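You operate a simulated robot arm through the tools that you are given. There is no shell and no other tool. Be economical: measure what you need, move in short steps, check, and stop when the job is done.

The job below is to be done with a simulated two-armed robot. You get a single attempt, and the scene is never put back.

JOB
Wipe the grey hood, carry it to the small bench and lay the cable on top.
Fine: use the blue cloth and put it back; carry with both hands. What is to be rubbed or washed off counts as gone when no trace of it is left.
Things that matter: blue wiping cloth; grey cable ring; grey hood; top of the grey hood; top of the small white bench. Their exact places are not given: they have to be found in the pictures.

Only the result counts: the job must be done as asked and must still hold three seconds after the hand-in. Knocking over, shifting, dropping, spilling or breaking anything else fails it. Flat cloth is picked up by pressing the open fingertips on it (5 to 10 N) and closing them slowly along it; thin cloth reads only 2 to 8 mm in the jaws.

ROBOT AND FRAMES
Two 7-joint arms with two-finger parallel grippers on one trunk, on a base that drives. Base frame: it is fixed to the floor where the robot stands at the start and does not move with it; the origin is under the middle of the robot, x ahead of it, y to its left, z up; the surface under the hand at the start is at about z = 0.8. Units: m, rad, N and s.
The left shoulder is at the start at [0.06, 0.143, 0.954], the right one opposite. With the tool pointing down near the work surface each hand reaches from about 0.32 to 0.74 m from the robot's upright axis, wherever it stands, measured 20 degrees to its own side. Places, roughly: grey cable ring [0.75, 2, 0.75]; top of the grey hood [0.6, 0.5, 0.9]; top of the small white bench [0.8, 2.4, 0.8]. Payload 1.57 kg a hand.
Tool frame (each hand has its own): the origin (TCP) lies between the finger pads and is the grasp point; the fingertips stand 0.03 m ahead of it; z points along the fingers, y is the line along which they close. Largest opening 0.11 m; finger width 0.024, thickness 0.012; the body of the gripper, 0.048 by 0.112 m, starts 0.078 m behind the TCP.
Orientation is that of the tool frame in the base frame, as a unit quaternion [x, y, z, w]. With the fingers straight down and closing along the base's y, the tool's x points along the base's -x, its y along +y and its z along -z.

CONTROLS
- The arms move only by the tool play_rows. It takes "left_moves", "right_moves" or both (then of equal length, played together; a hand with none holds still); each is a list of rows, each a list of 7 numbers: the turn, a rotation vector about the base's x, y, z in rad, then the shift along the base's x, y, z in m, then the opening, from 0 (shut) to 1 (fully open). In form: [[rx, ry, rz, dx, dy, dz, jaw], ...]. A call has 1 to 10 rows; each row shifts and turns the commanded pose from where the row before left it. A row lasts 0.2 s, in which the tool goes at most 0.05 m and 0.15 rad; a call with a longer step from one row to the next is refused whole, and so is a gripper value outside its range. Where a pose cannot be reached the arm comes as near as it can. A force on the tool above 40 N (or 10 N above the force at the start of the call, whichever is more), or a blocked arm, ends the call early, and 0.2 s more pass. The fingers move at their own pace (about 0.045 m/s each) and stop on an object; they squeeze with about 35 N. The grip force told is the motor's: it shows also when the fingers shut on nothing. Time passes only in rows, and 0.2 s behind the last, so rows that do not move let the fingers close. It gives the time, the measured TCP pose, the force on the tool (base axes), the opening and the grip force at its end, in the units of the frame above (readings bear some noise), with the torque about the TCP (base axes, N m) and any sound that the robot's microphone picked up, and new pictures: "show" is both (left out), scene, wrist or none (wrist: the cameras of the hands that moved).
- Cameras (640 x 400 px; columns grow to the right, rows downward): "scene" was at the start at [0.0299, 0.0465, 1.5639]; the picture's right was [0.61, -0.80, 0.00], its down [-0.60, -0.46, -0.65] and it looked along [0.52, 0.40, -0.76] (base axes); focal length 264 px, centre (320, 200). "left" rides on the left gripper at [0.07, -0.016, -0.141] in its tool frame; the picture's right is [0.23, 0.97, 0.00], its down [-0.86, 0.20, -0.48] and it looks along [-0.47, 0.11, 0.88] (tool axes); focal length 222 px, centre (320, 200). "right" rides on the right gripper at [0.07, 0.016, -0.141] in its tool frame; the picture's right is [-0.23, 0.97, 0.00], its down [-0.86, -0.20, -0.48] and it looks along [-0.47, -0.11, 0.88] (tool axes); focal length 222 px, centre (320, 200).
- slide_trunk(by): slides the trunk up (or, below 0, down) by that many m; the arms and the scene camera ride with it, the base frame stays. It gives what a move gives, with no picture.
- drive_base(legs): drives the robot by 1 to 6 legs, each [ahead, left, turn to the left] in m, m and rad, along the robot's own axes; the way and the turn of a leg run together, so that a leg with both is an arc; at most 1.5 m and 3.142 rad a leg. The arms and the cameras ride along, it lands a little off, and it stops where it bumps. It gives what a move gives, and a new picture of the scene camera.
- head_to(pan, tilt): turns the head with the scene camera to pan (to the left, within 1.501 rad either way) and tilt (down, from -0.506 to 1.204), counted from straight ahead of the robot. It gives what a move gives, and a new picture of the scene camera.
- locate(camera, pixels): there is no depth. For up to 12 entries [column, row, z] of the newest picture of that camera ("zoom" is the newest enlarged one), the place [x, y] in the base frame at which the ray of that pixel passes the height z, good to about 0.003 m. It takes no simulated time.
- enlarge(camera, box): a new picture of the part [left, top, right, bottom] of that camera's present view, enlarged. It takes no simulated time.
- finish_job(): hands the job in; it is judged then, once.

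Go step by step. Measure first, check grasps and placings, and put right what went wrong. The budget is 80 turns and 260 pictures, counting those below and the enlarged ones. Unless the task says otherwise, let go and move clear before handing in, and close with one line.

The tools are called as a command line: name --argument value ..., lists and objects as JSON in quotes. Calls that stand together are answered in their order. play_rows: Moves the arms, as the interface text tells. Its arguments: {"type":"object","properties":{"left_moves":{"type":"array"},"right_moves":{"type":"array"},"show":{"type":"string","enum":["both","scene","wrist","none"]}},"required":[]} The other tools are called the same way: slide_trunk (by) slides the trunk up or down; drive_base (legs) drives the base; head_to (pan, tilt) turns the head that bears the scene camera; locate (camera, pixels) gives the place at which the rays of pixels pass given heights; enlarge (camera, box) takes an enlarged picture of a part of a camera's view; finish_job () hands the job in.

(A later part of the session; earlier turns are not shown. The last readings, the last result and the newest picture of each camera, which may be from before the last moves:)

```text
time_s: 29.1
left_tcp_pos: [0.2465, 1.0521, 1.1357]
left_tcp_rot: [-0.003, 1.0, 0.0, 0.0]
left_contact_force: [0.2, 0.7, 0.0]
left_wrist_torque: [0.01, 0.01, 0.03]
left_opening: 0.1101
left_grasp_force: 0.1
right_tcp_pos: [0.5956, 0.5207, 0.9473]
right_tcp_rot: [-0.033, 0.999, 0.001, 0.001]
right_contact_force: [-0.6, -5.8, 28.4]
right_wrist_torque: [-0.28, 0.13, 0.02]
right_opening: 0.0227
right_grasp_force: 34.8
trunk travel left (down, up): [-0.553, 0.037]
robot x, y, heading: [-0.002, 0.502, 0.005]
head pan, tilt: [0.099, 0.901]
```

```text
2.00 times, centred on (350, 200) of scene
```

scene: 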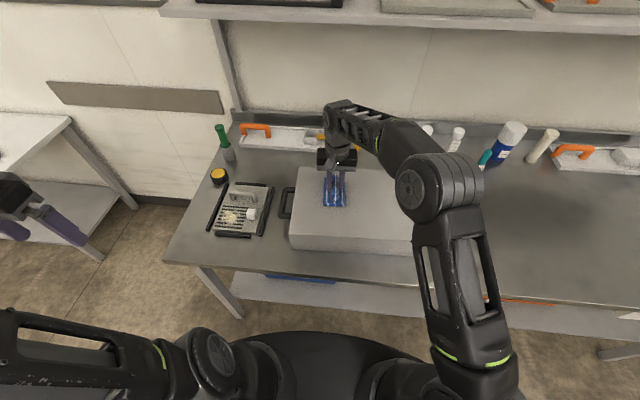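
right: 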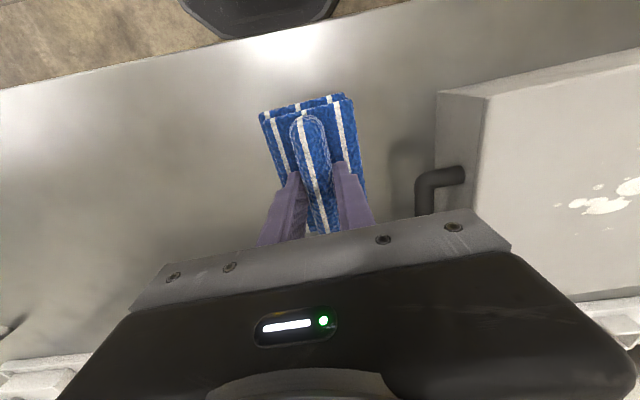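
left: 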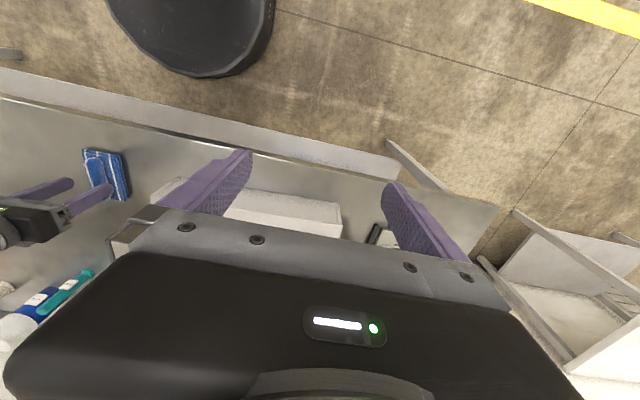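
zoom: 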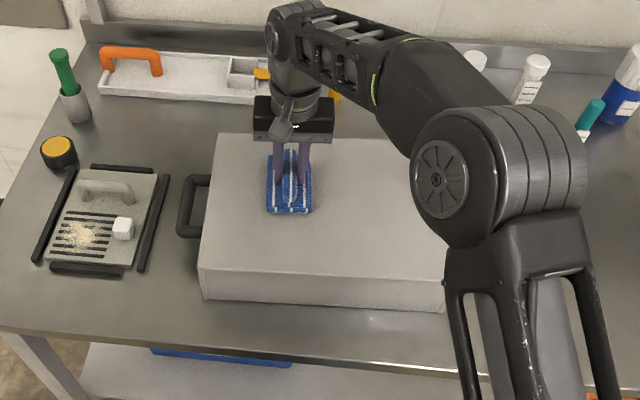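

The visible part looks clean. I'll do one more pass in the middle, at x≈0.57, with a slightly lighter press, then lift and inspect.

play_rows --right_moves '[[0, 0, 0, -0.025, 0, 0.0008, 0], [0, 0, 0, 0, -0.028, 0, 0], [0, 0, 0, 0, -0.028, 0, 0], [0, 0, 0, 0, -0.028, 0, 0], [0, 0, 0, 0, -0.028, 0, 0], [0, 0, 0, 0, -0.028, 0, 0], [0, 0, 0, 0, -0.028, 0, 0], [0, 0, 0, 0, -0.025, 0, 0], [0, 0, 0, 0, 0, 0.015, 0], [0, 0, 0, 0, -0.02, 0.04, 0]]' --show "none"

play_rows --right_moves '[[0, 0, 0, -0.02, -0.04, 0.01, 0], [0, 0, 0, -0.02, -0.04, 0.01, 0], [0, 0, 0, -0.03, -0.03, 0, 0], [0, 0, 0, -0.03, 0, 0, 0]]' --show "both"

enlarge --camera "scene" --box '[270, 150, 430, 260]'

enlarge --camera "right" --box '[320, 50, 640, 260]'

```text
time_s: 31.2
left_tcp_pos: [0.2473, 1.0513, 1.1343]
left_tcp_rot: [-0.002, 1.0, 0.0, 0.0]
left_contact_force: [0.1, -1.3, 0.7]
left_wrist_torque: [0.01, 0.0, -0.01]
left_opening: 0.1098
left_grasp_force: 0.0
right_tcp_pos: [0.5706, 0.3062, 1.0011]
right_tcp_rot: [-0.032, 0.999, -0.001, 0.0]
right_contact_force: [-0.7, 0.4, -0.2]
right_wrist_torque: [0.02, 0.02, 0.01]
right_opening: 0.0229
right_grasp_force: 35.2
trunk travel left (down, up): [-0.553, 0.037]
robot x, y, heading: [0.002, 0.4958, 0.005]
head pan, tilt: [0.099, 0.901]
```

```text
time_s: 32.2
left_tcp_pos: [0.2469, 1.0528, 1.1348]
left_tcp_rot: [-0.004, 1.0, 0.0, 0.0]
left_contact_force: [-0.5, 0.2, -0.4]
left_wrist_torque: [-0.04, -0.01, -0.02]
left_opening: 0.1101
left_grasp_force: 0.0
right_tcp_pos: [0.4688, 0.197, 1.0228]
right_tcp_rot: [-0.033, 0.999, 0.0, 0.001]
right_contact_force: [0.0, 0.2, -0.9]
right_wrist_torque: [-0.02, 0.01, 0.03]
right_opening: 0.0232
right_grasp_force: 34.8
trunk travel left (down, up): [-0.553, 0.037]
robot x, y, heading: [-0.0004, 0.5002, 0.003]
head pan, tilt: [0.099, 0.901]
```

scene: 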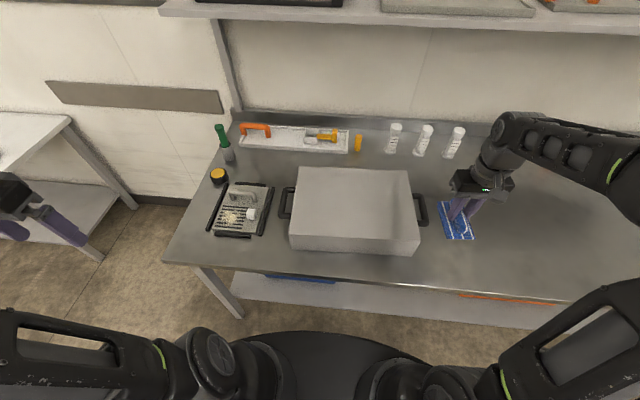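
right: 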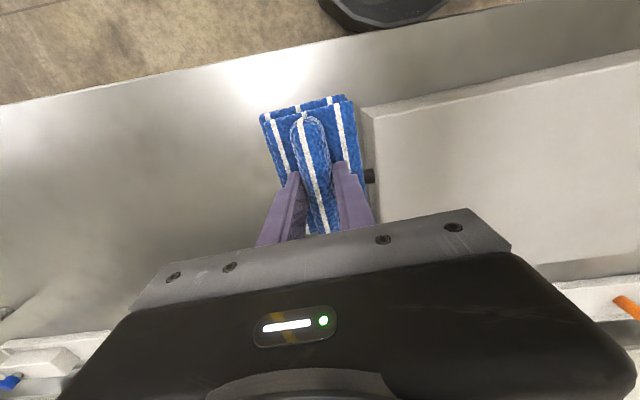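

```text
3.64 times, centred on (350, 205) of scene
```

zoom: 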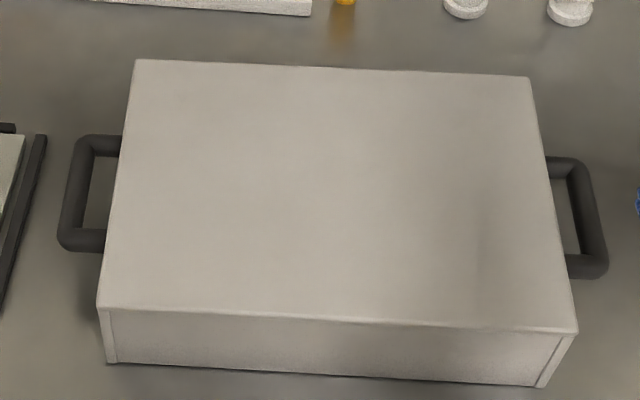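

```text
1.90 times, centred on (480, 155) of right
```

zoom: 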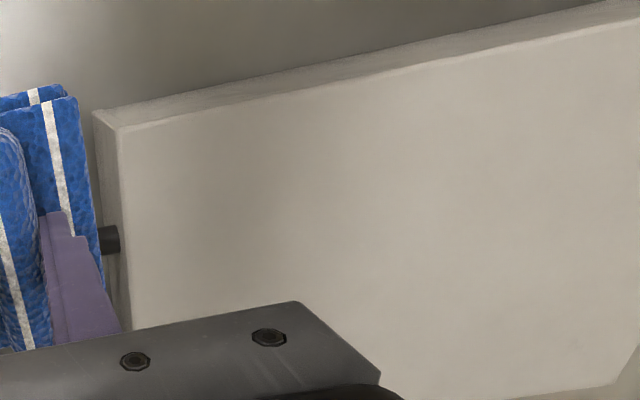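

The top is clean, and the dark tint is only the arm's reflection. Next I'll put the cloth back at (0.481, 0.111).

play_rows --right_moves '[[0, 0, 0, 0.006, -0.043, 0, 0], [0, 0, 0, 0.006, -0.043, 0, 0], [0, 0, 0, 0, 0, -0.04, 0], [0, 0, 0, 0, 0, -0.045, 0], [0, 0, 0, 0, 0, -0.045, 0], [0, 0, 0, 0, 0, -0.03, 0], [0, 0, 0, 0, 0, 0, 0]]' --show "wrist"

```text
time_s: 33.9
left_tcp_pos: [0.2486, 1.053, 1.1334]
left_tcp_rot: [-0.003, 1.0, 0.0, 0.0]
left_contact_force: [-0.3, 0.8, -0.5]
left_wrist_torque: [0.0, 0.01, 0.0]
left_opening: 0.1101
left_grasp_force: 0.1
right_tcp_pos: [0.4844, 0.1095, 0.861]
right_tcp_rot: [-0.032, 0.999, 0.0, 0.0]
right_contact_force: [0.4, 0.1, -0.5]
right_wrist_torque: [0.01, 0.0, 0.0]
right_opening: 0.0227
right_grasp_force: 35.0
trunk travel left (down, up): [-0.553, 0.037]
robot x, y, heading: [-0.0001, 0.503, 0.003]
head pan, tilt: [0.099, 0.901]
```

right: 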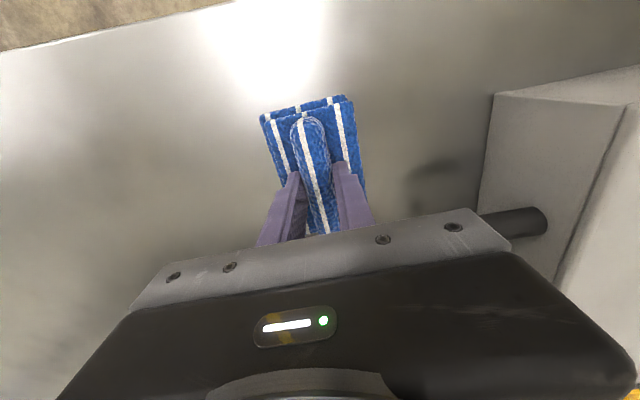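

play_rows --right_moves '[[0, 0, 0, -0.002, 0.001, -0.006, 0], [0, 0, 0, 0, 0, -0.004, 0], [0, 0, 0, 0, 0, -0.002, 0], [0, 0, 0, 0, 0, 0, 0]]' --show "none"

```text
time_s: 34.9
left_tcp_pos: [0.2487, 1.0519, 1.1337]
left_tcp_rot: [-0.002, 1.0, 0.0, 0.001]
left_contact_force: [-0.6, -0.3, -0.2]
left_wrist_torque: [-0.03, -0.03, 0.0]
left_opening: 0.11
left_grasp_force: 0.1
right_tcp_pos: [0.4819, 0.1118, 0.8502]
right_tcp_rot: [-0.032, 0.999, 0.0, 0.0]
right_contact_force: [0.6, 0.5, 0.0]
right_wrist_torque: [0.01, -0.01, 0.0]
right_opening: 0.0228
right_grasp_force: 34.4
trunk travel left (down, up): [-0.553, 0.037]
robot x, y, heading: [-0.0015, 0.5012, 0.002]
head pan, tilt: [0.099, 0.901]
```

play_rows --right_moves '[[0, 0, 0, 0, 0, -0.002, 0], [0, 0, 0, 0, 0, 0, 0], [0, 0, 0, 0, 0, 0, 0.3], [0, 0, 0, 0, 0, 0, 0.5], [0, 0, 0, 0, 0, 0, 0.5], [0, 0, 0, 0, 0, 0.02, 0.5], [0, 0, 0, 0, 0, 0.045, 0.5], [0, 0, 0, 0, 0, 0.045, 0.5], [0, 0, 0, 0, 0, 0.045, 0.6]]' --show "both"

```text
time_s: 36.9
left_tcp_pos: [0.2477, 1.0535, 1.1334]
left_tcp_rot: [-0.002, 1.0, -0.001, 0.0]
left_contact_force: [-1.1, 0.0, -0.2]
left_wrist_torque: [0.0, -0.03, 0.01]
left_opening: 0.1101
left_grasp_force: 0.0
right_tcp_pos: [0.4801, 0.1124, 1.005]
right_tcp_rot: [-0.033, 0.999, 0.001, 0.0]
right_contact_force: [-0.6, 0.4, 1.4]
right_wrist_torque: [0.0, -0.02, -0.03]
right_opening: 0.0661
right_grasp_force: 0.0
trunk travel left (down, up): [-0.553, 0.037]
robot x, y, heading: [-0.0023, 0.4981, -0.002]
head pan, tilt: [0.099, 0.901]
```

scene: 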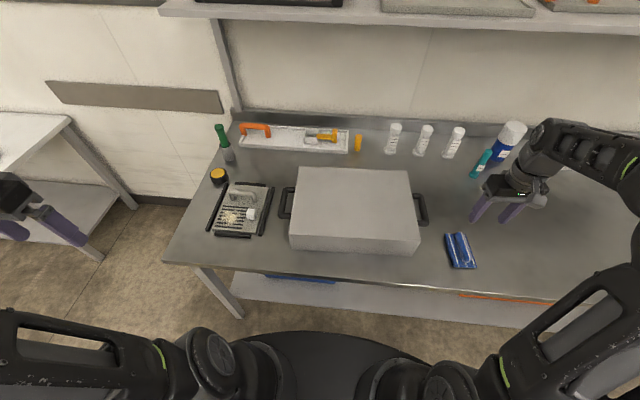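
right: 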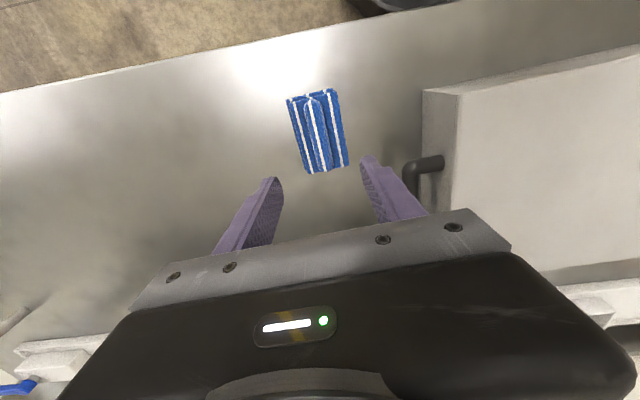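

The cloth is back in place. I'll zoom in on the handles and measure them in this view.

enlarge --camera "scene" --box '[270, 150, 440, 260]'

locate --camera "scene" --pixels '[[420.9, 198, 0.85], [425.5, 222, 0.85], [284.6, 190, 0.85], [281.2, 215, 0.85], [378, 281, 0.75]]'

enlarge --camera "right" --box '[390, 80, 490, 240]'

```text
3.64 times, centred on (355, 205) of scene
```

zoom: 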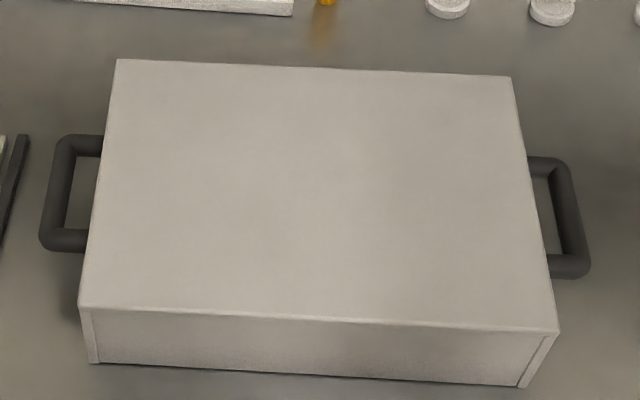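

```text
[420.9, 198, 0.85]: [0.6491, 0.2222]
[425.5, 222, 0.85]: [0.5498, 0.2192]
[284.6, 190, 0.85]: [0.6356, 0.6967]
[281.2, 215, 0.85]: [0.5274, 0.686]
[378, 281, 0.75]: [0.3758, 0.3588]
```

```text
2.50 times, centred on (440, 160) of right
```

zoom: 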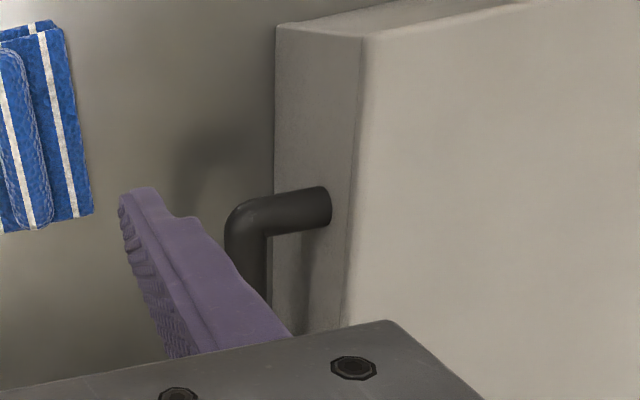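

locate --camera "right" --pixels '[[411, 168, 0.83], [411, 168, 0.85], [411, 168, 0.87]]'

locate --camera "scene" --pixels '[[425.5, 223, 0.83], [425.5, 223, 0.85], [425.5, 223, 0.87]]'

drive_base --legs '[[0, -0.045, 0.035]]'

```text
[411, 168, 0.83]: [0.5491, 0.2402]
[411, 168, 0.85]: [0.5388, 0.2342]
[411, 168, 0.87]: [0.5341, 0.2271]
```

```text
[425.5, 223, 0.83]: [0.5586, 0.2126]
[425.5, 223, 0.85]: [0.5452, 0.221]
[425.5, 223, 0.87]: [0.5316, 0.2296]
```

```text
time_s: 37.8
left_tcp_pos: [0.2297, 1.0144, 1.1347]
left_tcp_rot: [-0.02, 1.0, 0.0, 0.0]
left_contact_force: [0.7, 0.2, -0.3]
left_wrist_torque: [0.07, -0.01, 0.05]
left_opening: 0.1099
left_grasp_force: 0.0
right_tcp_pos: [0.4965, 0.0812, 1.0037]
right_tcp_rot: [-0.05, 0.999, 0.001, 0.0]
right_contact_force: [-0.4, -0.2, 0.4]
right_wrist_torque: [0.04, -0.02, -0.03]
right_opening: 0.0662
right_grasp_force: 0.0
trunk travel left (down, up): [-0.553, 0.037]
robot x, y, heading: [-0.0012, 0.4524, 0.035]
head pan, tilt: [0.099, 0.901]
```

scene: 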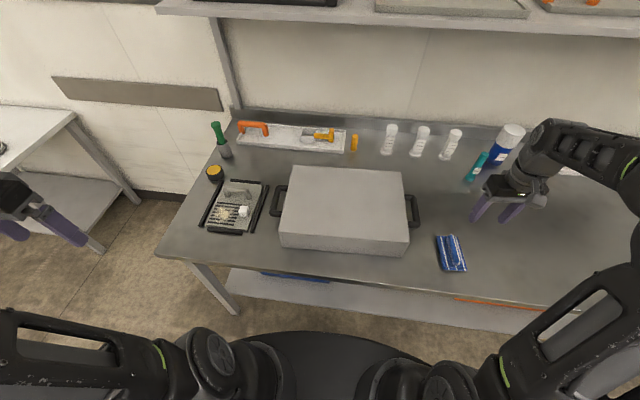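

The handle bars sit at about z 0.865: right centre (0.588, 0.227), left (0.570, 0.686), yaw about 0.04. I'll bring both hands above them with narrow openings.

play_rows --left_moves '[[0, 0, 0, 0.034, -0.0328, -0.012, 0.6], [0, 0, 0, 0.034, -0.0328, -0.012, 0.4], [0, 0, 0, 0.034, -0.0328, -0.012, 0.34], [0, 0, 0, 0.034, -0.0328, -0.012, 0.34], [0, 0, 0, 0.034, -0.0328, -0.012, 0.34], [0, 0, 0, 0.034, -0.0328, -0.012, 0.34], [0, 0, 0, 0.034, -0.0328, -0.012, 0.34], [0, 0, 0, 0.034, -0.0328, -0.012, 0.34], [0, 0, 0, 0.034, -0.0328, -0.012, 0.34], [0, 0, 0, 0.034, -0.0328, -0.012, 0.34]]' --right_moves '[[0, 0, -0.006, 0.00915, 0.0146, 0, 0.4], [0, 0, -0.006, 0.00915, 0.0146, 0, 0.34], [0, 0, -0.006, 0.00915, 0.0146, 0, 0.34], [0, 0, -0.006, 0.00915, 0.0146, 0, 0.34], [0, 0, -0.006, 0.00915, 0.0146, 0, 0.34], [0, 0, -0.006, 0.00915, 0.0146, 0, 0.34], [0, 0, -0.006, 0.00915, 0.0146, 0, 0.34], [0, 0, -0.006, 0.00915, 0.0146, 0, 0.34], [0, 0, -0.006, 0.00915, 0.0146, 0, 0.34], [0, 0, -0.006, 0.00915, 0.0146, 0, 0.34]]'

```text
time_s: 40.0
left_tcp_pos: [0.5738, 0.6856, 1.0133]
left_tcp_rot: [-0.02, 1.0, 0.0, -0.001]
left_contact_force: [-0.1, 0.5, -0.3]
left_wrist_torque: [0.01, 0.0, 0.0]
left_opening: 0.037
left_grasp_force: 0.1
right_tcp_pos: [0.5903, 0.2273, 1.0031]
right_tcp_rot: [-0.02, 1.0, -0.001, -0.001]
right_contact_force: [0.3, -0.1, 0.7]
right_wrist_torque: [0.03, -0.02, -0.02]
right_opening: 0.0373
right_grasp_force: 0.1
trunk travel left (down, up): [-0.553, 0.037]
robot x, y, heading: [0.0022, 0.4532, 0.04]
head pan, tilt: [0.099, 0.901]
```

scene: 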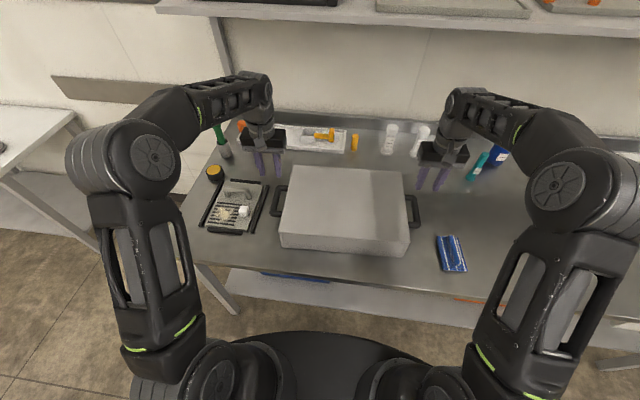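
right: 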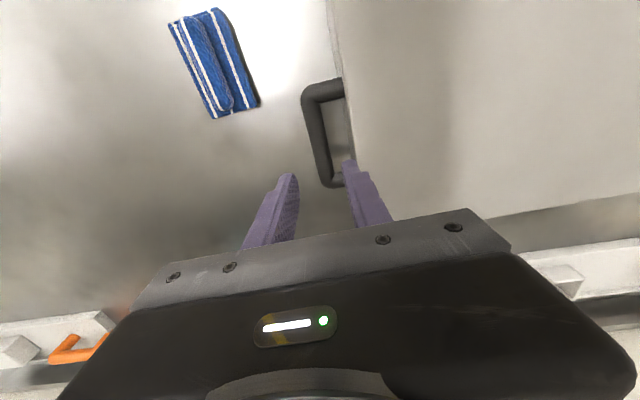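
left: 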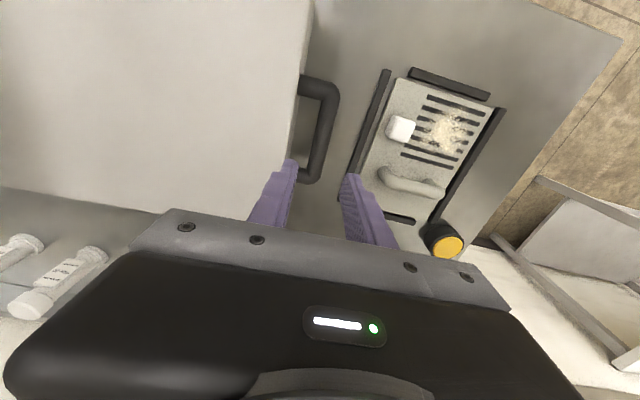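

Both hands are above the handles. I'll measure the bars precisely with the wrist cameras.

locate --camera "right" --pixels '[[311, 100, 0.865], [318, 140, 0.865], [325, 180, 0.865], [342, 85, 0.865], [333, 182, 0.865], [349, 120, 0.865], [311, 100, 0.85], [325, 180, 0.85]]'

locate --camera "left" --pixels '[[331, 95, 0.865], [322, 140, 0.865], [314, 178, 0.865], [305, 86, 0.865], [297, 130, 0.865], [388, 72, 0.82], [350, 170, 0.82], [331, 95, 0.85], [314, 178, 0.85]]'

enlarge --camera "left" --box '[240, 50, 400, 250]'

enlarge --camera "right" --box '[240, 50, 400, 250]'

```text
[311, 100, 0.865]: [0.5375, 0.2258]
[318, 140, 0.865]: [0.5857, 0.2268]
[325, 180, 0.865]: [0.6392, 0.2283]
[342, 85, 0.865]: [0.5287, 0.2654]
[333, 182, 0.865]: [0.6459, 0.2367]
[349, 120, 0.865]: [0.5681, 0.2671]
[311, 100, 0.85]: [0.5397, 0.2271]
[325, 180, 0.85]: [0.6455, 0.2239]
```

```text
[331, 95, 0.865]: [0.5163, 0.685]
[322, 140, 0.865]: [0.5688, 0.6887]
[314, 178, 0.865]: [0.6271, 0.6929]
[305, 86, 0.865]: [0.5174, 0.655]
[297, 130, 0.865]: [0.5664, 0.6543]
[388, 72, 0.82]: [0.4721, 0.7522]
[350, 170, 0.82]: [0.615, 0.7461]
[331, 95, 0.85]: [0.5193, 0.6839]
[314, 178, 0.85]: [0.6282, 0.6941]
```

```text
2.00 times, centred on (320, 150) of left
```

zoom: 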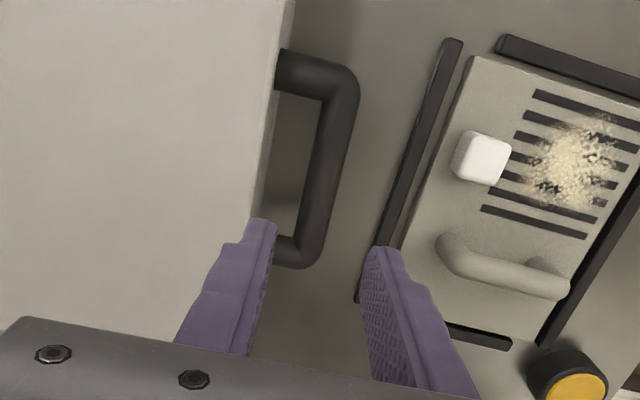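

```text
2.00 times, centred on (320, 150) of right
```

zoom: 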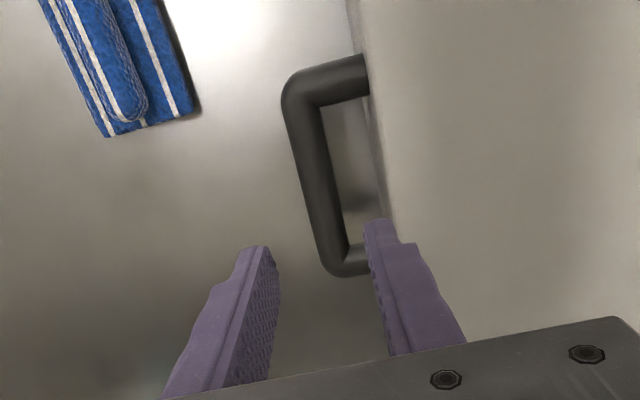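

The bars are centred at right (0.588, 0.227) and left (0.572, 0.689). I'll nudge the left hand by +6 mm in y and descend both with a check partway.

play_rows --left_moves '[[0, 0, 0, 0, 0.006, -0.03, 0.34], [0, 0, 0, 0, 0, -0.03, 0.34], [0, 0, 0, 0, 0, -0.03, 0.34], [0, 0, 0, 0, 0, -0.015, 0.34]]' --right_moves '[[0, 0, 0, 0, 0, -0.03, 0.34], [0, 0, 0, 0, 0, -0.03, 0.34], [0, 0, 0, 0, 0, -0.02, 0.34], [0, 0, 0, 0, 0, -0.015, 0.34]]' --show "wrist"

```text
time_s: 41.0
left_tcp_pos: [0.5709, 0.6925, 0.9082]
left_tcp_rot: [-0.02, 1.0, -0.001, 0.001]
left_contact_force: [-0.6, -0.8, -0.4]
left_wrist_torque: [-0.01, -0.01, -0.01]
left_opening: 0.0374
left_grasp_force: 0.2
right_tcp_pos: [0.5867, 0.2292, 0.9071]
right_tcp_rot: [-0.019, 1.0, 0.0, 0.0]
right_contact_force: [0.4, -0.5, -0.6]
right_wrist_torque: [0.03, -0.02, 0.03]
right_opening: 0.0375
right_grasp_force: 0.0
trunk travel left (down, up): [-0.553, 0.037]
robot x, y, heading: [0.003, 0.4559, 0.039]
head pan, tilt: [0.099, 0.901]
```

right: 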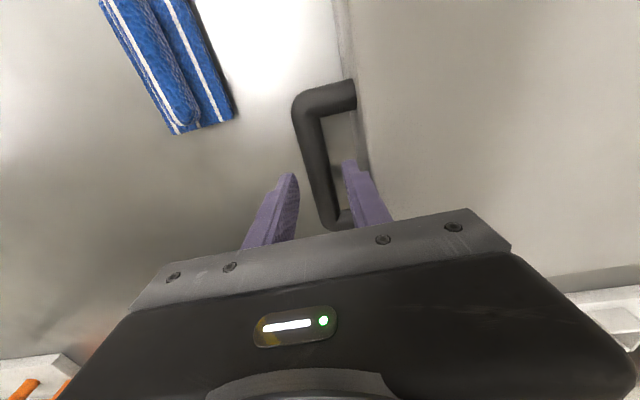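
left: 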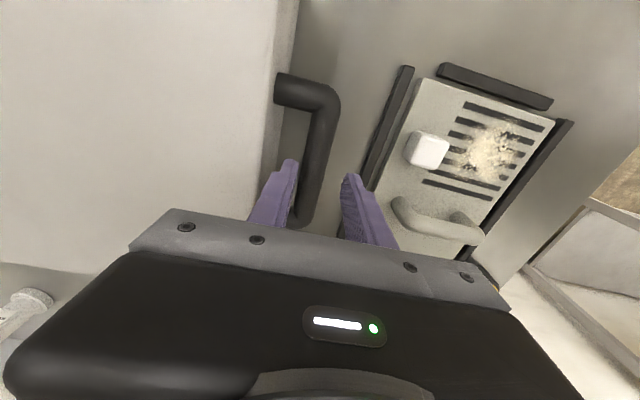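

Both inner fingers enter the handle gaps. I'll go down another 4 cm.

play_rows --left_moves '[[0, 0, 0, 0, 0, -0.015, 0.34], [0, 0, 0, 0, 0, -0.015, 0.34], [0, 0, 0, 0, 0, -0.012, 0.34], [0, 0, 0, 0, 0, 0, 0.34]]' --right_moves '[[0, 0, 0, 0, 0, -0.015, 0.34], [0, 0, 0, 0, 0, -0.015, 0.34], [0, 0, 0, 0, 0, -0.012, 0.34], [0, 0, 0, 0, 0, 0, 0.34]]' --show "wrist"

```text
time_s: 42.0
left_tcp_pos: [0.5694, 0.6945, 0.8678]
left_tcp_rot: [-0.02, 1.0, 0.0, 0.0]
left_contact_force: [0.4, 0.4, 0.3]
left_wrist_torque: [0.03, 0.02, -0.06]
left_opening: 0.0372
left_grasp_force: 0.1
right_tcp_pos: [0.5873, 0.2297, 0.8666]
right_tcp_rot: [-0.021, 1.0, 0.0, -0.001]
right_contact_force: [-0.7, -0.1, -0.1]
right_wrist_torque: [-0.02, -0.03, 0.01]
right_opening: 0.0374
right_grasp_force: 0.0
trunk travel left (down, up): [-0.553, 0.037]
robot x, y, heading: [0.0029, 0.458, 0.041]
head pan, tilt: [0.099, 0.901]
```

right: 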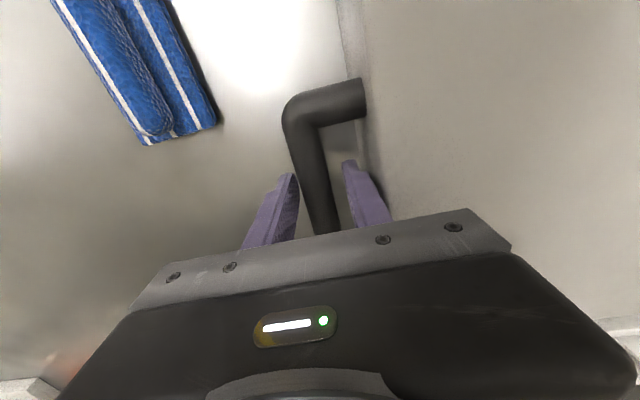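
left: 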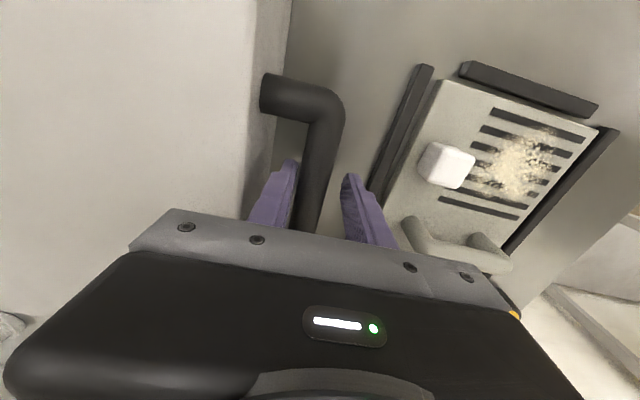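

The bars lie between the fingers and nothing touches. I'll close both hands.

play_rows --left_moves '[[0, 0, 0, 0, 0, 0, 0.25], [0, 0, 0, 0, 0, 0, 0.18], [0, 0, 0, 0, 0, 0, 0.1], [0, 0, 0, 0, 0, 0, 0], [0, 0, 0, 0, 0, 0, 0]]' --right_moves '[[0, 0, 0, 0, 0, 0, 0.25], [0, 0, 0, 0, 0, 0, 0.18], [0, 0, 0, 0, 0, 0, 0.1], [0, 0, 0, 0, 0, 0, 0], [0, 0, 0, 0, 0, 0, 0]]' --show "none"

```text
time_s: 43.1
left_tcp_pos: [0.5706, 0.6904, 0.8669]
left_tcp_rot: [-0.019, 1.0, 0.0, 0.0]
left_contact_force: [1.6, -20.0, 0.1]
left_wrist_torque: [-0.06, -0.09, 0.13]
left_opening: 0.0217
left_grasp_force: 30.6
right_tcp_pos: [0.5873, 0.2323, 0.8658]
right_tcp_rot: [-0.02, 1.0, 0.002, -0.001]
right_contact_force: [-1.3, 16.9, 0.7]
right_wrist_torque: [0.0, -0.01, -0.07]
right_opening: 0.0216
right_grasp_force: 34.8
trunk travel left (down, up): [-0.553, 0.037]
robot x, y, heading: [0.0005, 0.4511, 0.039]
head pan, tilt: [0.099, 0.901]
```

Both hands hold 22 mm bars with some lateral strain. I'll relieve that and lift 1.5 cm as a test.

play_rows --left_moves '[[0, 0, 0, 0, -0.003, 0, 0], [0, 0, 0, 0, 0, 0.004, 0], [0, 0, 0, 0, 0, 0.005, 0], [0, 0, 0, 0, 0, 0.006, 0], [0, 0, 0, 0, 0, 0, 0]]' --right_moves '[[0, 0, 0, 0, 0.0025, 0, 0], [0, 0, 0, 0, 0, 0.004, 0], [0, 0, 0, 0, 0, 0.005, 0], [0, 0, 0, 0, 0, 0.006, 0], [0, 0, 0, 0, 0, 0, 0]]' --show "scene"

```text
time_s: 44.4
left_tcp_pos: [0.5718, 0.6905, 0.8827]
left_tcp_rot: [-0.02, 1.0, 0.0, -0.001]
left_contact_force: [-0.6, -9.2, -6.4]
left_wrist_torque: [-0.04, -0.22, -0.27]
left_opening: 0.0214
left_grasp_force: 34.5
right_tcp_pos: [0.5884, 0.2325, 0.8813]
right_tcp_rot: [-0.021, 1.0, 0.0, 0.0]
right_contact_force: [1.0, 10.3, -6.4]
right_wrist_torque: [-0.02, 0.22, -0.27]
right_opening: 0.0215
right_grasp_force: 34.5
trunk travel left (down, up): [-0.553, 0.037]
robot x, y, heading: [0.002, 0.4582, 0.037]
head pan, tilt: [0.099, 0.901]
```

scene: 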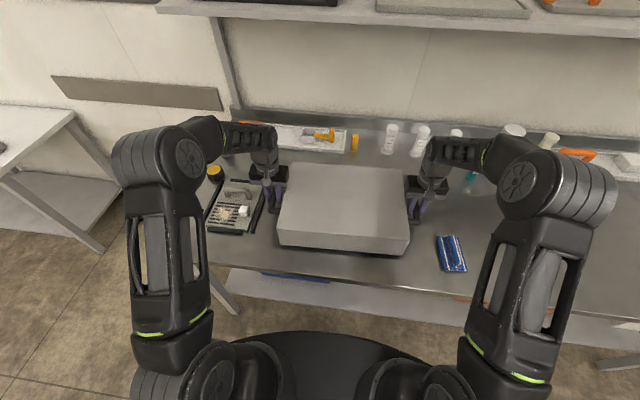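

The hood is lifted at 6.4 N per hand. I'll raise it 10 cm more.

play_rows --left_moves '[[0, 0, 0, 0, -0.001, 0.01, 0], [0, 0, 0, 0, 0, 0.015, 0], [0, 0, 0, 0, 0, 0.015, 0], [0, 0, 0, 0, 0, 0.015, 0], [0, 0, 0, 0, 0, 0.015, 0], [0, 0, 0, 0, 0, 0.015, 0], [0, 0, 0, 0, 0, 0.015, 0]]' --right_moves '[[0, 0, 0, 0, 0.001, 0.01, 0], [0, 0, 0, 0, 0, 0.015, 0], [0, 0, 0, 0, 0, 0.015, 0], [0, 0, 0, 0, 0, 0.015, 0], [0, 0, 0, 0, 0, 0.015, 0], [0, 0, 0, 0, 0, 0.015, 0], [0, 0, 0, 0, 0, 0.015, 0]]' --show "none"

drive_base --legs '[[-0.45, 0, 0]]'

head_to --pan 0.9 --tilt 0.5

```text
time_s: 46.0
left_tcp_pos: [0.5705, 0.6907, 0.9824]
left_tcp_rot: [-0.02, 1.0, 0.0, -0.001]
left_contact_force: [-1.8, 0.7, -4.9]
left_wrist_torque: [-0.19, 0.33, -0.21]
left_opening: 0.0216
left_grasp_force: 34.6
right_tcp_pos: [0.5862, 0.2305, 0.9823]
right_tcp_rot: [-0.019, 1.0, 0.0, -0.001]
right_contact_force: [0.6, -1.3, -7.6]
right_wrist_torque: [-0.1, -0.32, -0.23]
right_opening: 0.0218
right_grasp_force: 35.1
trunk travel left (down, up): [-0.553, 0.037]
robot x, y, heading: [0.0012, 0.4567, 0.04]
head pan, tilt: [0.099, 0.901]
```

```text
time_s: 48.7
left_tcp_pos: [0.1128, 0.6746, 0.9813]
left_tcp_rot: [-0.022, 1.0, 0.001, 0.0]
left_contact_force: [-1.6, 9.9, -5.9]
left_wrist_torque: [0.05, -0.07, -0.26]
left_opening: 0.0215
left_grasp_force: 34.4
right_tcp_pos: [0.1308, 0.2151, 0.9807]
right_tcp_rot: [-0.023, 1.0, 0.0, 0.0]
right_contact_force: [0.6, -10.1, -5.6]
right_wrist_torque: [-0.02, 0.05, -0.17]
right_opening: 0.0217
right_grasp_force: 34.5
trunk travel left (down, up): [-0.553, 0.037]
robot x, y, heading: [-0.4561, 0.4357, 0.05]
head pan, tilt: [0.099, 0.901]
```

scene: 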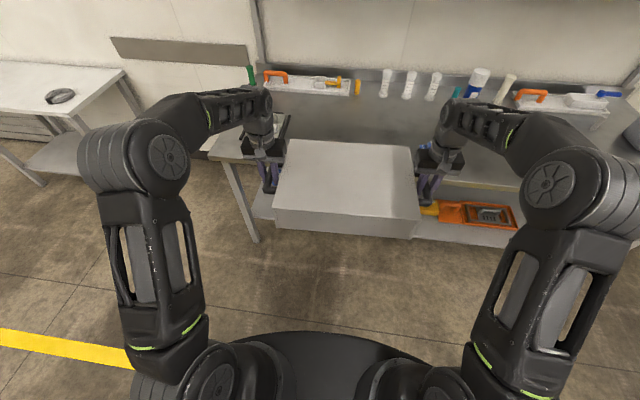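

```text
time_s: 49.8
left_tcp_pos: [0.1133, 0.6738, 0.9813]
left_tcp_rot: [-0.022, 1.0, 0.001, -0.001]
left_contact_force: [-0.6, -1.7, -6.0]
left_wrist_torque: [0.04, -0.03, -0.22]
left_opening: 0.0213
left_grasp_force: 34.9
right_tcp_pos: [0.1323, 0.2131, 0.9818]
right_tcp_rot: [-0.022, 1.0, 0.0, 0.0]
right_contact_force: [1.3, 0.6, -5.3]
right_wrist_torque: [0.03, 0.04, -0.18]
right_opening: 0.0217
right_grasp_force: 34.6
trunk travel left (down, up): [-0.553, 0.037]
robot x, y, heading: [-0.4547, 0.438, 0.048]
head pan, tilt: [0.901, 0.499]
```

scene: 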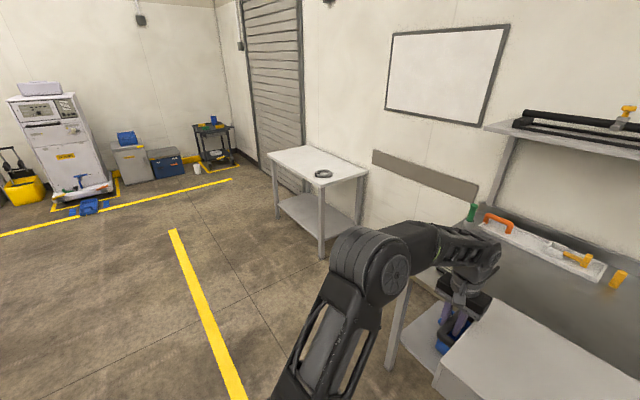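

The floor toward the bench is clear. I'll drive left about 1.9 m, straightening the heading.

drive_base --legs '[[0, 1.45, -0.048], [0, 0.46, 0]]'

head_to --pan 0.0 --tilt 0.6

```text
time_s: 59.4
left_tcp_pos: [0.0694, 2.5756, 0.9825]
left_tcp_rot: [-0.009, 1.0, 0.0, 0.001]
left_contact_force: [-1.5, 0.1, -6.2]
left_wrist_torque: [-0.05, -0.02, -0.27]
left_opening: 0.0216
left_grasp_force: 34.9
right_tcp_pos: [0.0766, 2.1162, 0.981]
right_tcp_rot: [-0.009, 1.0, 0.0, -0.002]
right_contact_force: [1.8, -0.4, -6.1]
right_wrist_torque: [-0.09, 0.02, -0.21]
right_opening: 0.0216
right_grasp_force: 34.6
trunk travel left (down, up): [-0.553, 0.037]
robot x, y, heading: [-0.509, 2.3523, 0.017]
head pan, tilt: [0.901, 0.499]
```

scene: 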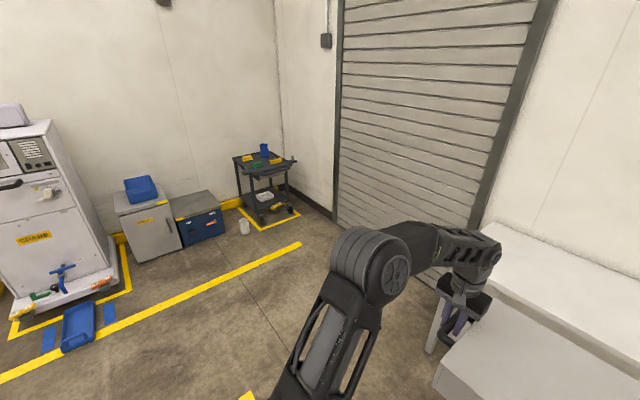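

```text
time_s: 60.6
left_tcp_pos: [0.0686, 2.5764, 0.9819]
left_tcp_rot: [-0.01, 1.0, 0.001, -0.001]
left_contact_force: [-1.0, -0.6, -5.2]
left_wrist_torque: [-0.02, -0.04, -0.23]
left_opening: 0.0219
left_grasp_force: 34.8
right_tcp_pos: [0.0761, 2.1155, 0.9809]
right_tcp_rot: [-0.01, 1.0, 0.0, -0.001]
right_contact_force: [0.2, 1.1, -5.6]
right_wrist_torque: [-0.01, 0.01, -0.13]
right_opening: 0.0216
right_grasp_force: 35.0
trunk travel left (down, up): [-0.553, 0.037]
robot x, y, heading: [-0.5064, 2.355, 0.019]
head pan, tilt: [0.0, 0.6]
```

scene: 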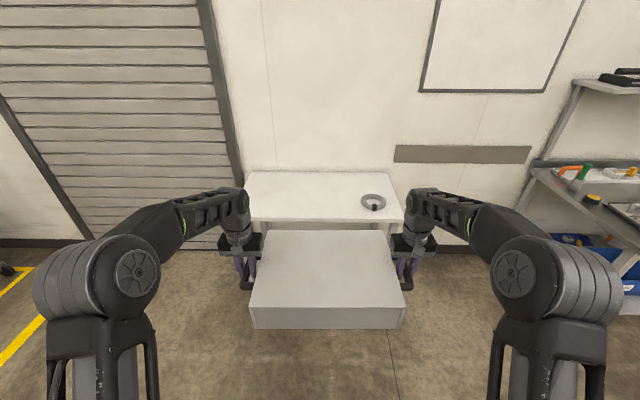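

I'll measure the bench and ring from this near view to get the bench height by comparing with the earlier values.

enlarge --camera "scene" --box '[230, 150, 420, 270]'

locate --camera "scene" --pixels '[[373, 202, 0.8], [373, 202, 0.75], [246, 171, 0.8], [392, 173, 0.8], [246, 171, 0.75], [392, 173, 0.75], [403, 222, 0.8], [403, 222, 0.75]]'

```text
3.33 times, centred on (325, 210) of scene
```

zoom: 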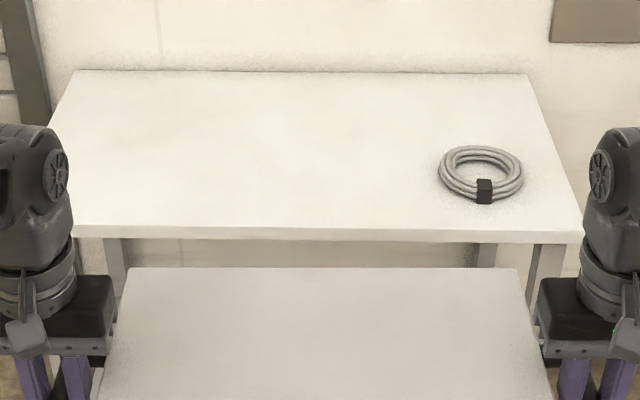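

```text
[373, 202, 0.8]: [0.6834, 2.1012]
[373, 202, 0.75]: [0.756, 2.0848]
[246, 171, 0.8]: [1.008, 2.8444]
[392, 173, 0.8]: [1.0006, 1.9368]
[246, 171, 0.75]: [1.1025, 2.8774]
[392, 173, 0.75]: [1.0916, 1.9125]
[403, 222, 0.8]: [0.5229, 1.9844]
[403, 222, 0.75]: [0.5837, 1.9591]
```

The ring is at about (0.755, 2.085) and the bench top near z 0.74–0.76, spanning y 1.91–2.87 from x 0.59. I'll aim the hood centre at (0.79, 2.50), clear of the ring, by shifting left and then going forward.

drive_base --legs '[[0, 0.155, -0.019], [0.45, 0, 0]]'

head_to --pan -0.2 --tilt 0.75

enlarge --camera "scene" --box '[160, 80, 560, 330]'

```text
time_s: 64.3
left_tcp_pos: [0.5211, 2.7237, 0.9815]
left_tcp_rot: [-0.004, 1.0, 0.001, -0.001]
left_contact_force: [0.0, -1.2, -4.8]
left_wrist_torque: [0.02, -0.03, -0.22]
left_opening: 0.0215
left_grasp_force: 34.6
right_tcp_pos: [0.5227, 2.2652, 0.9799]
right_tcp_rot: [-0.004, 1.0, 0.0, 0.0]
right_contact_force: [1.7, 2.0, -6.5]
right_wrist_torque: [-0.03, 0.09, -0.17]
right_opening: 0.0215
right_grasp_force: 34.8
trunk travel left (down, up): [-0.553, 0.037]
robot x, y, heading: [-0.0581, 2.5067, 0.009]
head pan, tilt: [0.0, 0.6]
```

scene: 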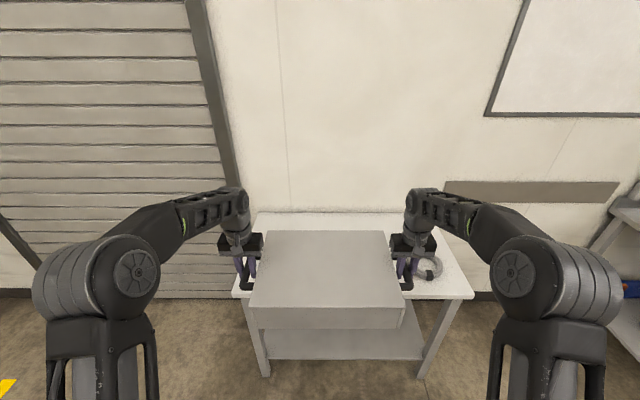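

```text
time_s: 65.1
left_tcp_pos: [0.5194, 2.7244, 0.9811]
left_tcp_rot: [-0.004, 1.0, 0.001, -0.001]
left_contact_force: [-1.0, -0.6, -5.7]
left_wrist_torque: [-0.02, -0.13, -0.21]
left_opening: 0.0216
left_grasp_force: 35.1
right_tcp_pos: [0.523, 2.2637, 0.9801]
right_tcp_rot: [-0.004, 1.0, 0.001, -0.001]
right_contact_force: [1.2, 0.5, -6.4]
right_wrist_torque: [0.01, 0.14, -0.18]
right_opening: 0.0219
right_grasp_force: 34.6
trunk travel left (down, up): [-0.553, 0.037]
robot x, y, heading: [-0.058, 2.5058, 0.01]
head pan, tilt: [-0.201, 0.75]
```

scene: 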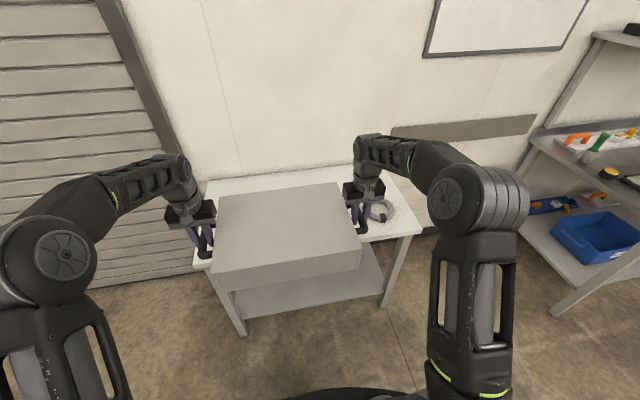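

```text
1.60 times, centred on (360, 205) of scene
```

zoom: 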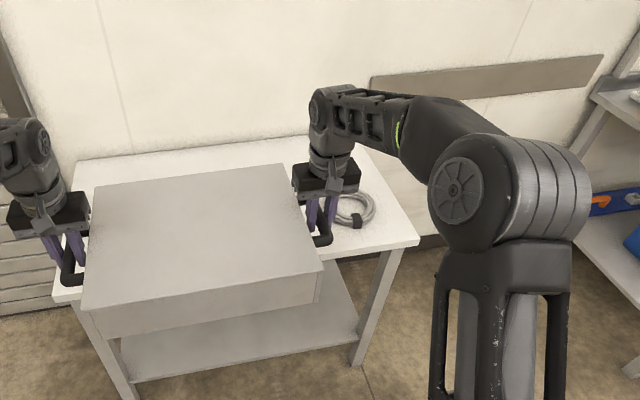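

locate --camera "zoom" --pixels '[[420, 240, 0.75], [420, 240, 0.73], [420, 240, 0.77], [53, 303, 0.75], [53, 303, 0.73], [78, 163, 0.75], [78, 163, 0.73], [350, 209, 0.76], [350, 209, 0.74], [390, 178, 0.75]]'

```text
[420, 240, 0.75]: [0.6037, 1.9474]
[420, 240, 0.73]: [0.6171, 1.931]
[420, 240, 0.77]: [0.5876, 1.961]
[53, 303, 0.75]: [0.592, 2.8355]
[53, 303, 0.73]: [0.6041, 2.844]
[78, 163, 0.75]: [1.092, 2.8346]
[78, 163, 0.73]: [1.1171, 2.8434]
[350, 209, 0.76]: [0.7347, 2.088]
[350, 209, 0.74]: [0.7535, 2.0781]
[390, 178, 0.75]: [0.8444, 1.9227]
```

The bench is x 0.60–1.09, y 1.945–2.835. I'll drive 0.24 m ahead, which brings the hood to x≈0.76.

drive_base --legs '[[0.24, 0, -0.008]]'

play_rows --left_moves '[[0, 0, 0, 0.015, 0, -0.02, 0], [0, 0, 0, 0.015, 0, -0.02, 0], [0, 0, 0, 0, 0, -0.02, 0], [0, 0, 0, 0, 0, -0.02, 0], [0, 0, 0, 0, 0, -0.02, 0]]' --right_moves '[[0, 0, 0, 0.015, 0, -0.02, 0], [0, 0, 0, 0.015, 0, -0.02, 0], [0, 0, 0, 0, 0, -0.02, 0], [0, 0, 0, 0, 0, -0.02, 0], [0, 0, 0, 0, 0, -0.02, 0]]' --show "both"

```text
time_s: 66.9
left_tcp_pos: [0.7652, 2.7181, 0.9821]
left_tcp_rot: [0.001, 1.0, 0.0, -0.002]
left_contact_force: [-0.3, -1.6, -5.6]
left_wrist_torque: [-0.02, 0.16, -0.25]
left_opening: 0.0216
left_grasp_force: 35.1
right_tcp_pos: [0.7641, 2.259, 0.98]
right_tcp_rot: [0.001, 1.0, 0.0, 0.0]
right_contact_force: [1.1, 1.3, -5.7]
right_wrist_torque: [0.03, -0.11, -0.16]
right_opening: 0.0214
right_grasp_force: 35.0
trunk travel left (down, up): [-0.553, 0.037]
robot x, y, heading: [0.185, 2.5106, -0.002]
head pan, tilt: [-0.201, 0.75]
```

scene: 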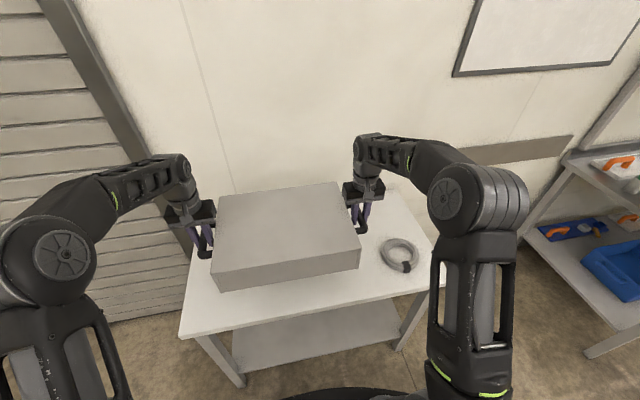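

```text
time_s: 68.1
left_tcp_pos: [0.7961, 2.7204, 0.8805]
left_tcp_rot: [0.0, 1.0, 0.001, -0.001]
left_contact_force: [-2.3, 2.0, -6.4]
left_wrist_torque: [0.05, -0.25, -0.48]
left_opening: 0.0216
left_grasp_force: 34.2
right_tcp_pos: [0.792, 2.2605, 0.8803]
right_tcp_rot: [0.003, 1.0, 0.0, -0.001]
right_contact_force: [2.4, -2.4, -4.9]
right_wrist_torque: [0.02, 0.22, -0.34]
right_opening: 0.0217
right_grasp_force: 35.1
trunk travel left (down, up): [-0.553, 0.037]
robot x, y, heading: [0.1873, 2.506, -0.003]
head pan, tilt: [-0.201, 0.75]
```

scene: 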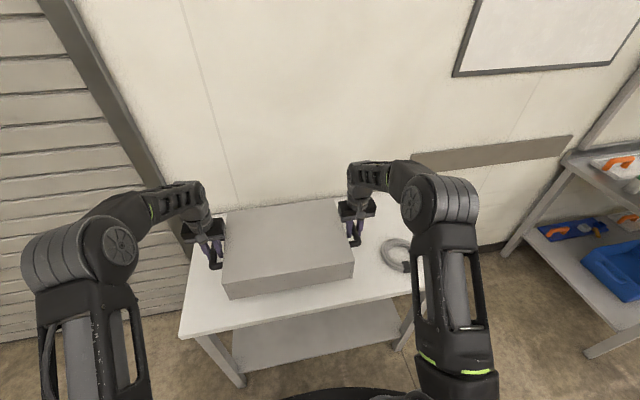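
right: 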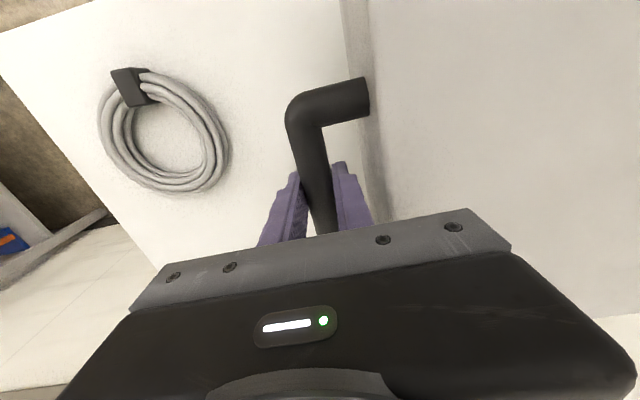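
left: 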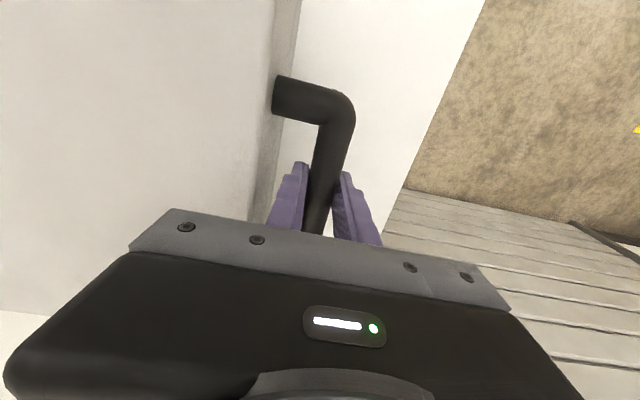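

The hood is over the bench and clear of the ring. I'll lower it slowly.

play_rows --left_moves '[[0, 0, 0, 0, 0, -0.012, 0], [0, 0, 0, 0, 0, -0.012, 0], [0, 0, 0, 0, 0, -0.012, 0], [0, 0, 0, 0, 0, -0.006, 0], [0, 0, 0, 0, 0, -0.005, 0], [0, 0, 0, 0, 0, 0, 0]]' --right_moves '[[0, 0, 0, 0, 0, -0.012, 0], [0, 0, 0, 0, 0, -0.012, 0], [0, 0, 0, 0, 0, -0.012, 0], [0, 0, 0, 0, 0, -0.006, 0], [0, 0, 0, 0, 0, -0.005, 0], [0, 0, 0, 0, 0, 0, 0]]' --show "scene"

```text
time_s: 69.5
left_tcp_pos: [0.7957, 2.7191, 0.8342]
left_tcp_rot: [0.001, 1.0, 0.001, -0.001]
left_contact_force: [-1.7, 2.3, -5.4]
left_wrist_torque: [-0.14, 0.17, -0.17]
left_opening: 0.0217
left_grasp_force: 34.6
right_tcp_pos: [0.7919, 2.26, 0.8334]
right_tcp_rot: [0.001, 1.0, 0.0, 0.0]
right_contact_force: [0.3, -1.5, -6.5]
right_wrist_torque: [-0.07, -0.18, -0.14]
right_opening: 0.0215
right_grasp_force: 34.6
trunk travel left (down, up): [-0.553, 0.037]
robot x, y, heading: [0.1872, 2.5088, -0.002]
head pan, tilt: [-0.201, 0.75]
```

scene: 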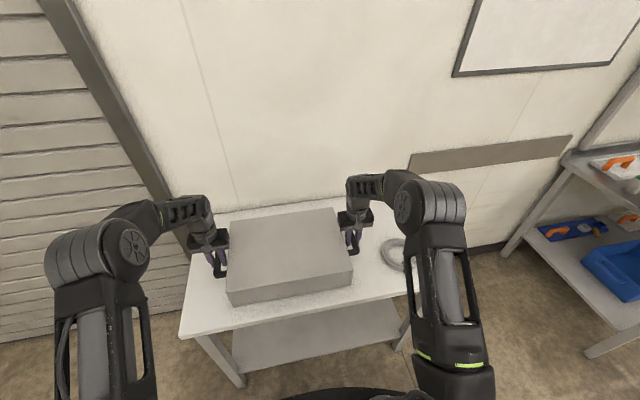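

play_rows --left_moves '[[0, 0, 0, 0, 0, -0.005, 0], [0, 0, 0, 0, 0, -0.004, 0], [0, 0, 0, 0, 0, -0.003, 0], [0, 0, 0, 0, 0, 0, 0]]' --right_moves '[[0, 0, 0, 0, 0, -0.005, 0], [0, 0, 0, 0, 0, -0.004, 0], [0, 0, 0, 0, 0, -0.003, 0], [0, 0, 0, 0, 0, 0, 0]]' --show "none"

```text
time_s: 70.5
left_tcp_pos: [0.7939, 2.7187, 0.8215]
left_tcp_rot: [0.0, 1.0, 0.0, -0.001]
left_contact_force: [0.2, 0.7, -5.6]
left_wrist_torque: [-0.06, 0.1, -0.1]
left_opening: 0.0218
left_grasp_force: 34.8
right_tcp_pos: [0.7934, 2.2593, 0.8205]
right_tcp_rot: [0.0, 1.0, -0.001, -0.001]
right_contact_force: [0.6, -1.2, -7.1]
right_wrist_torque: [-0.03, -0.11, 0.01]
right_opening: 0.0213
right_grasp_force: 34.7
trunk travel left (down, up): [-0.553, 0.037]
robot x, y, heading: [0.1828, 2.5064, -0.001]
head pan, tilt: [-0.201, 0.75]
```

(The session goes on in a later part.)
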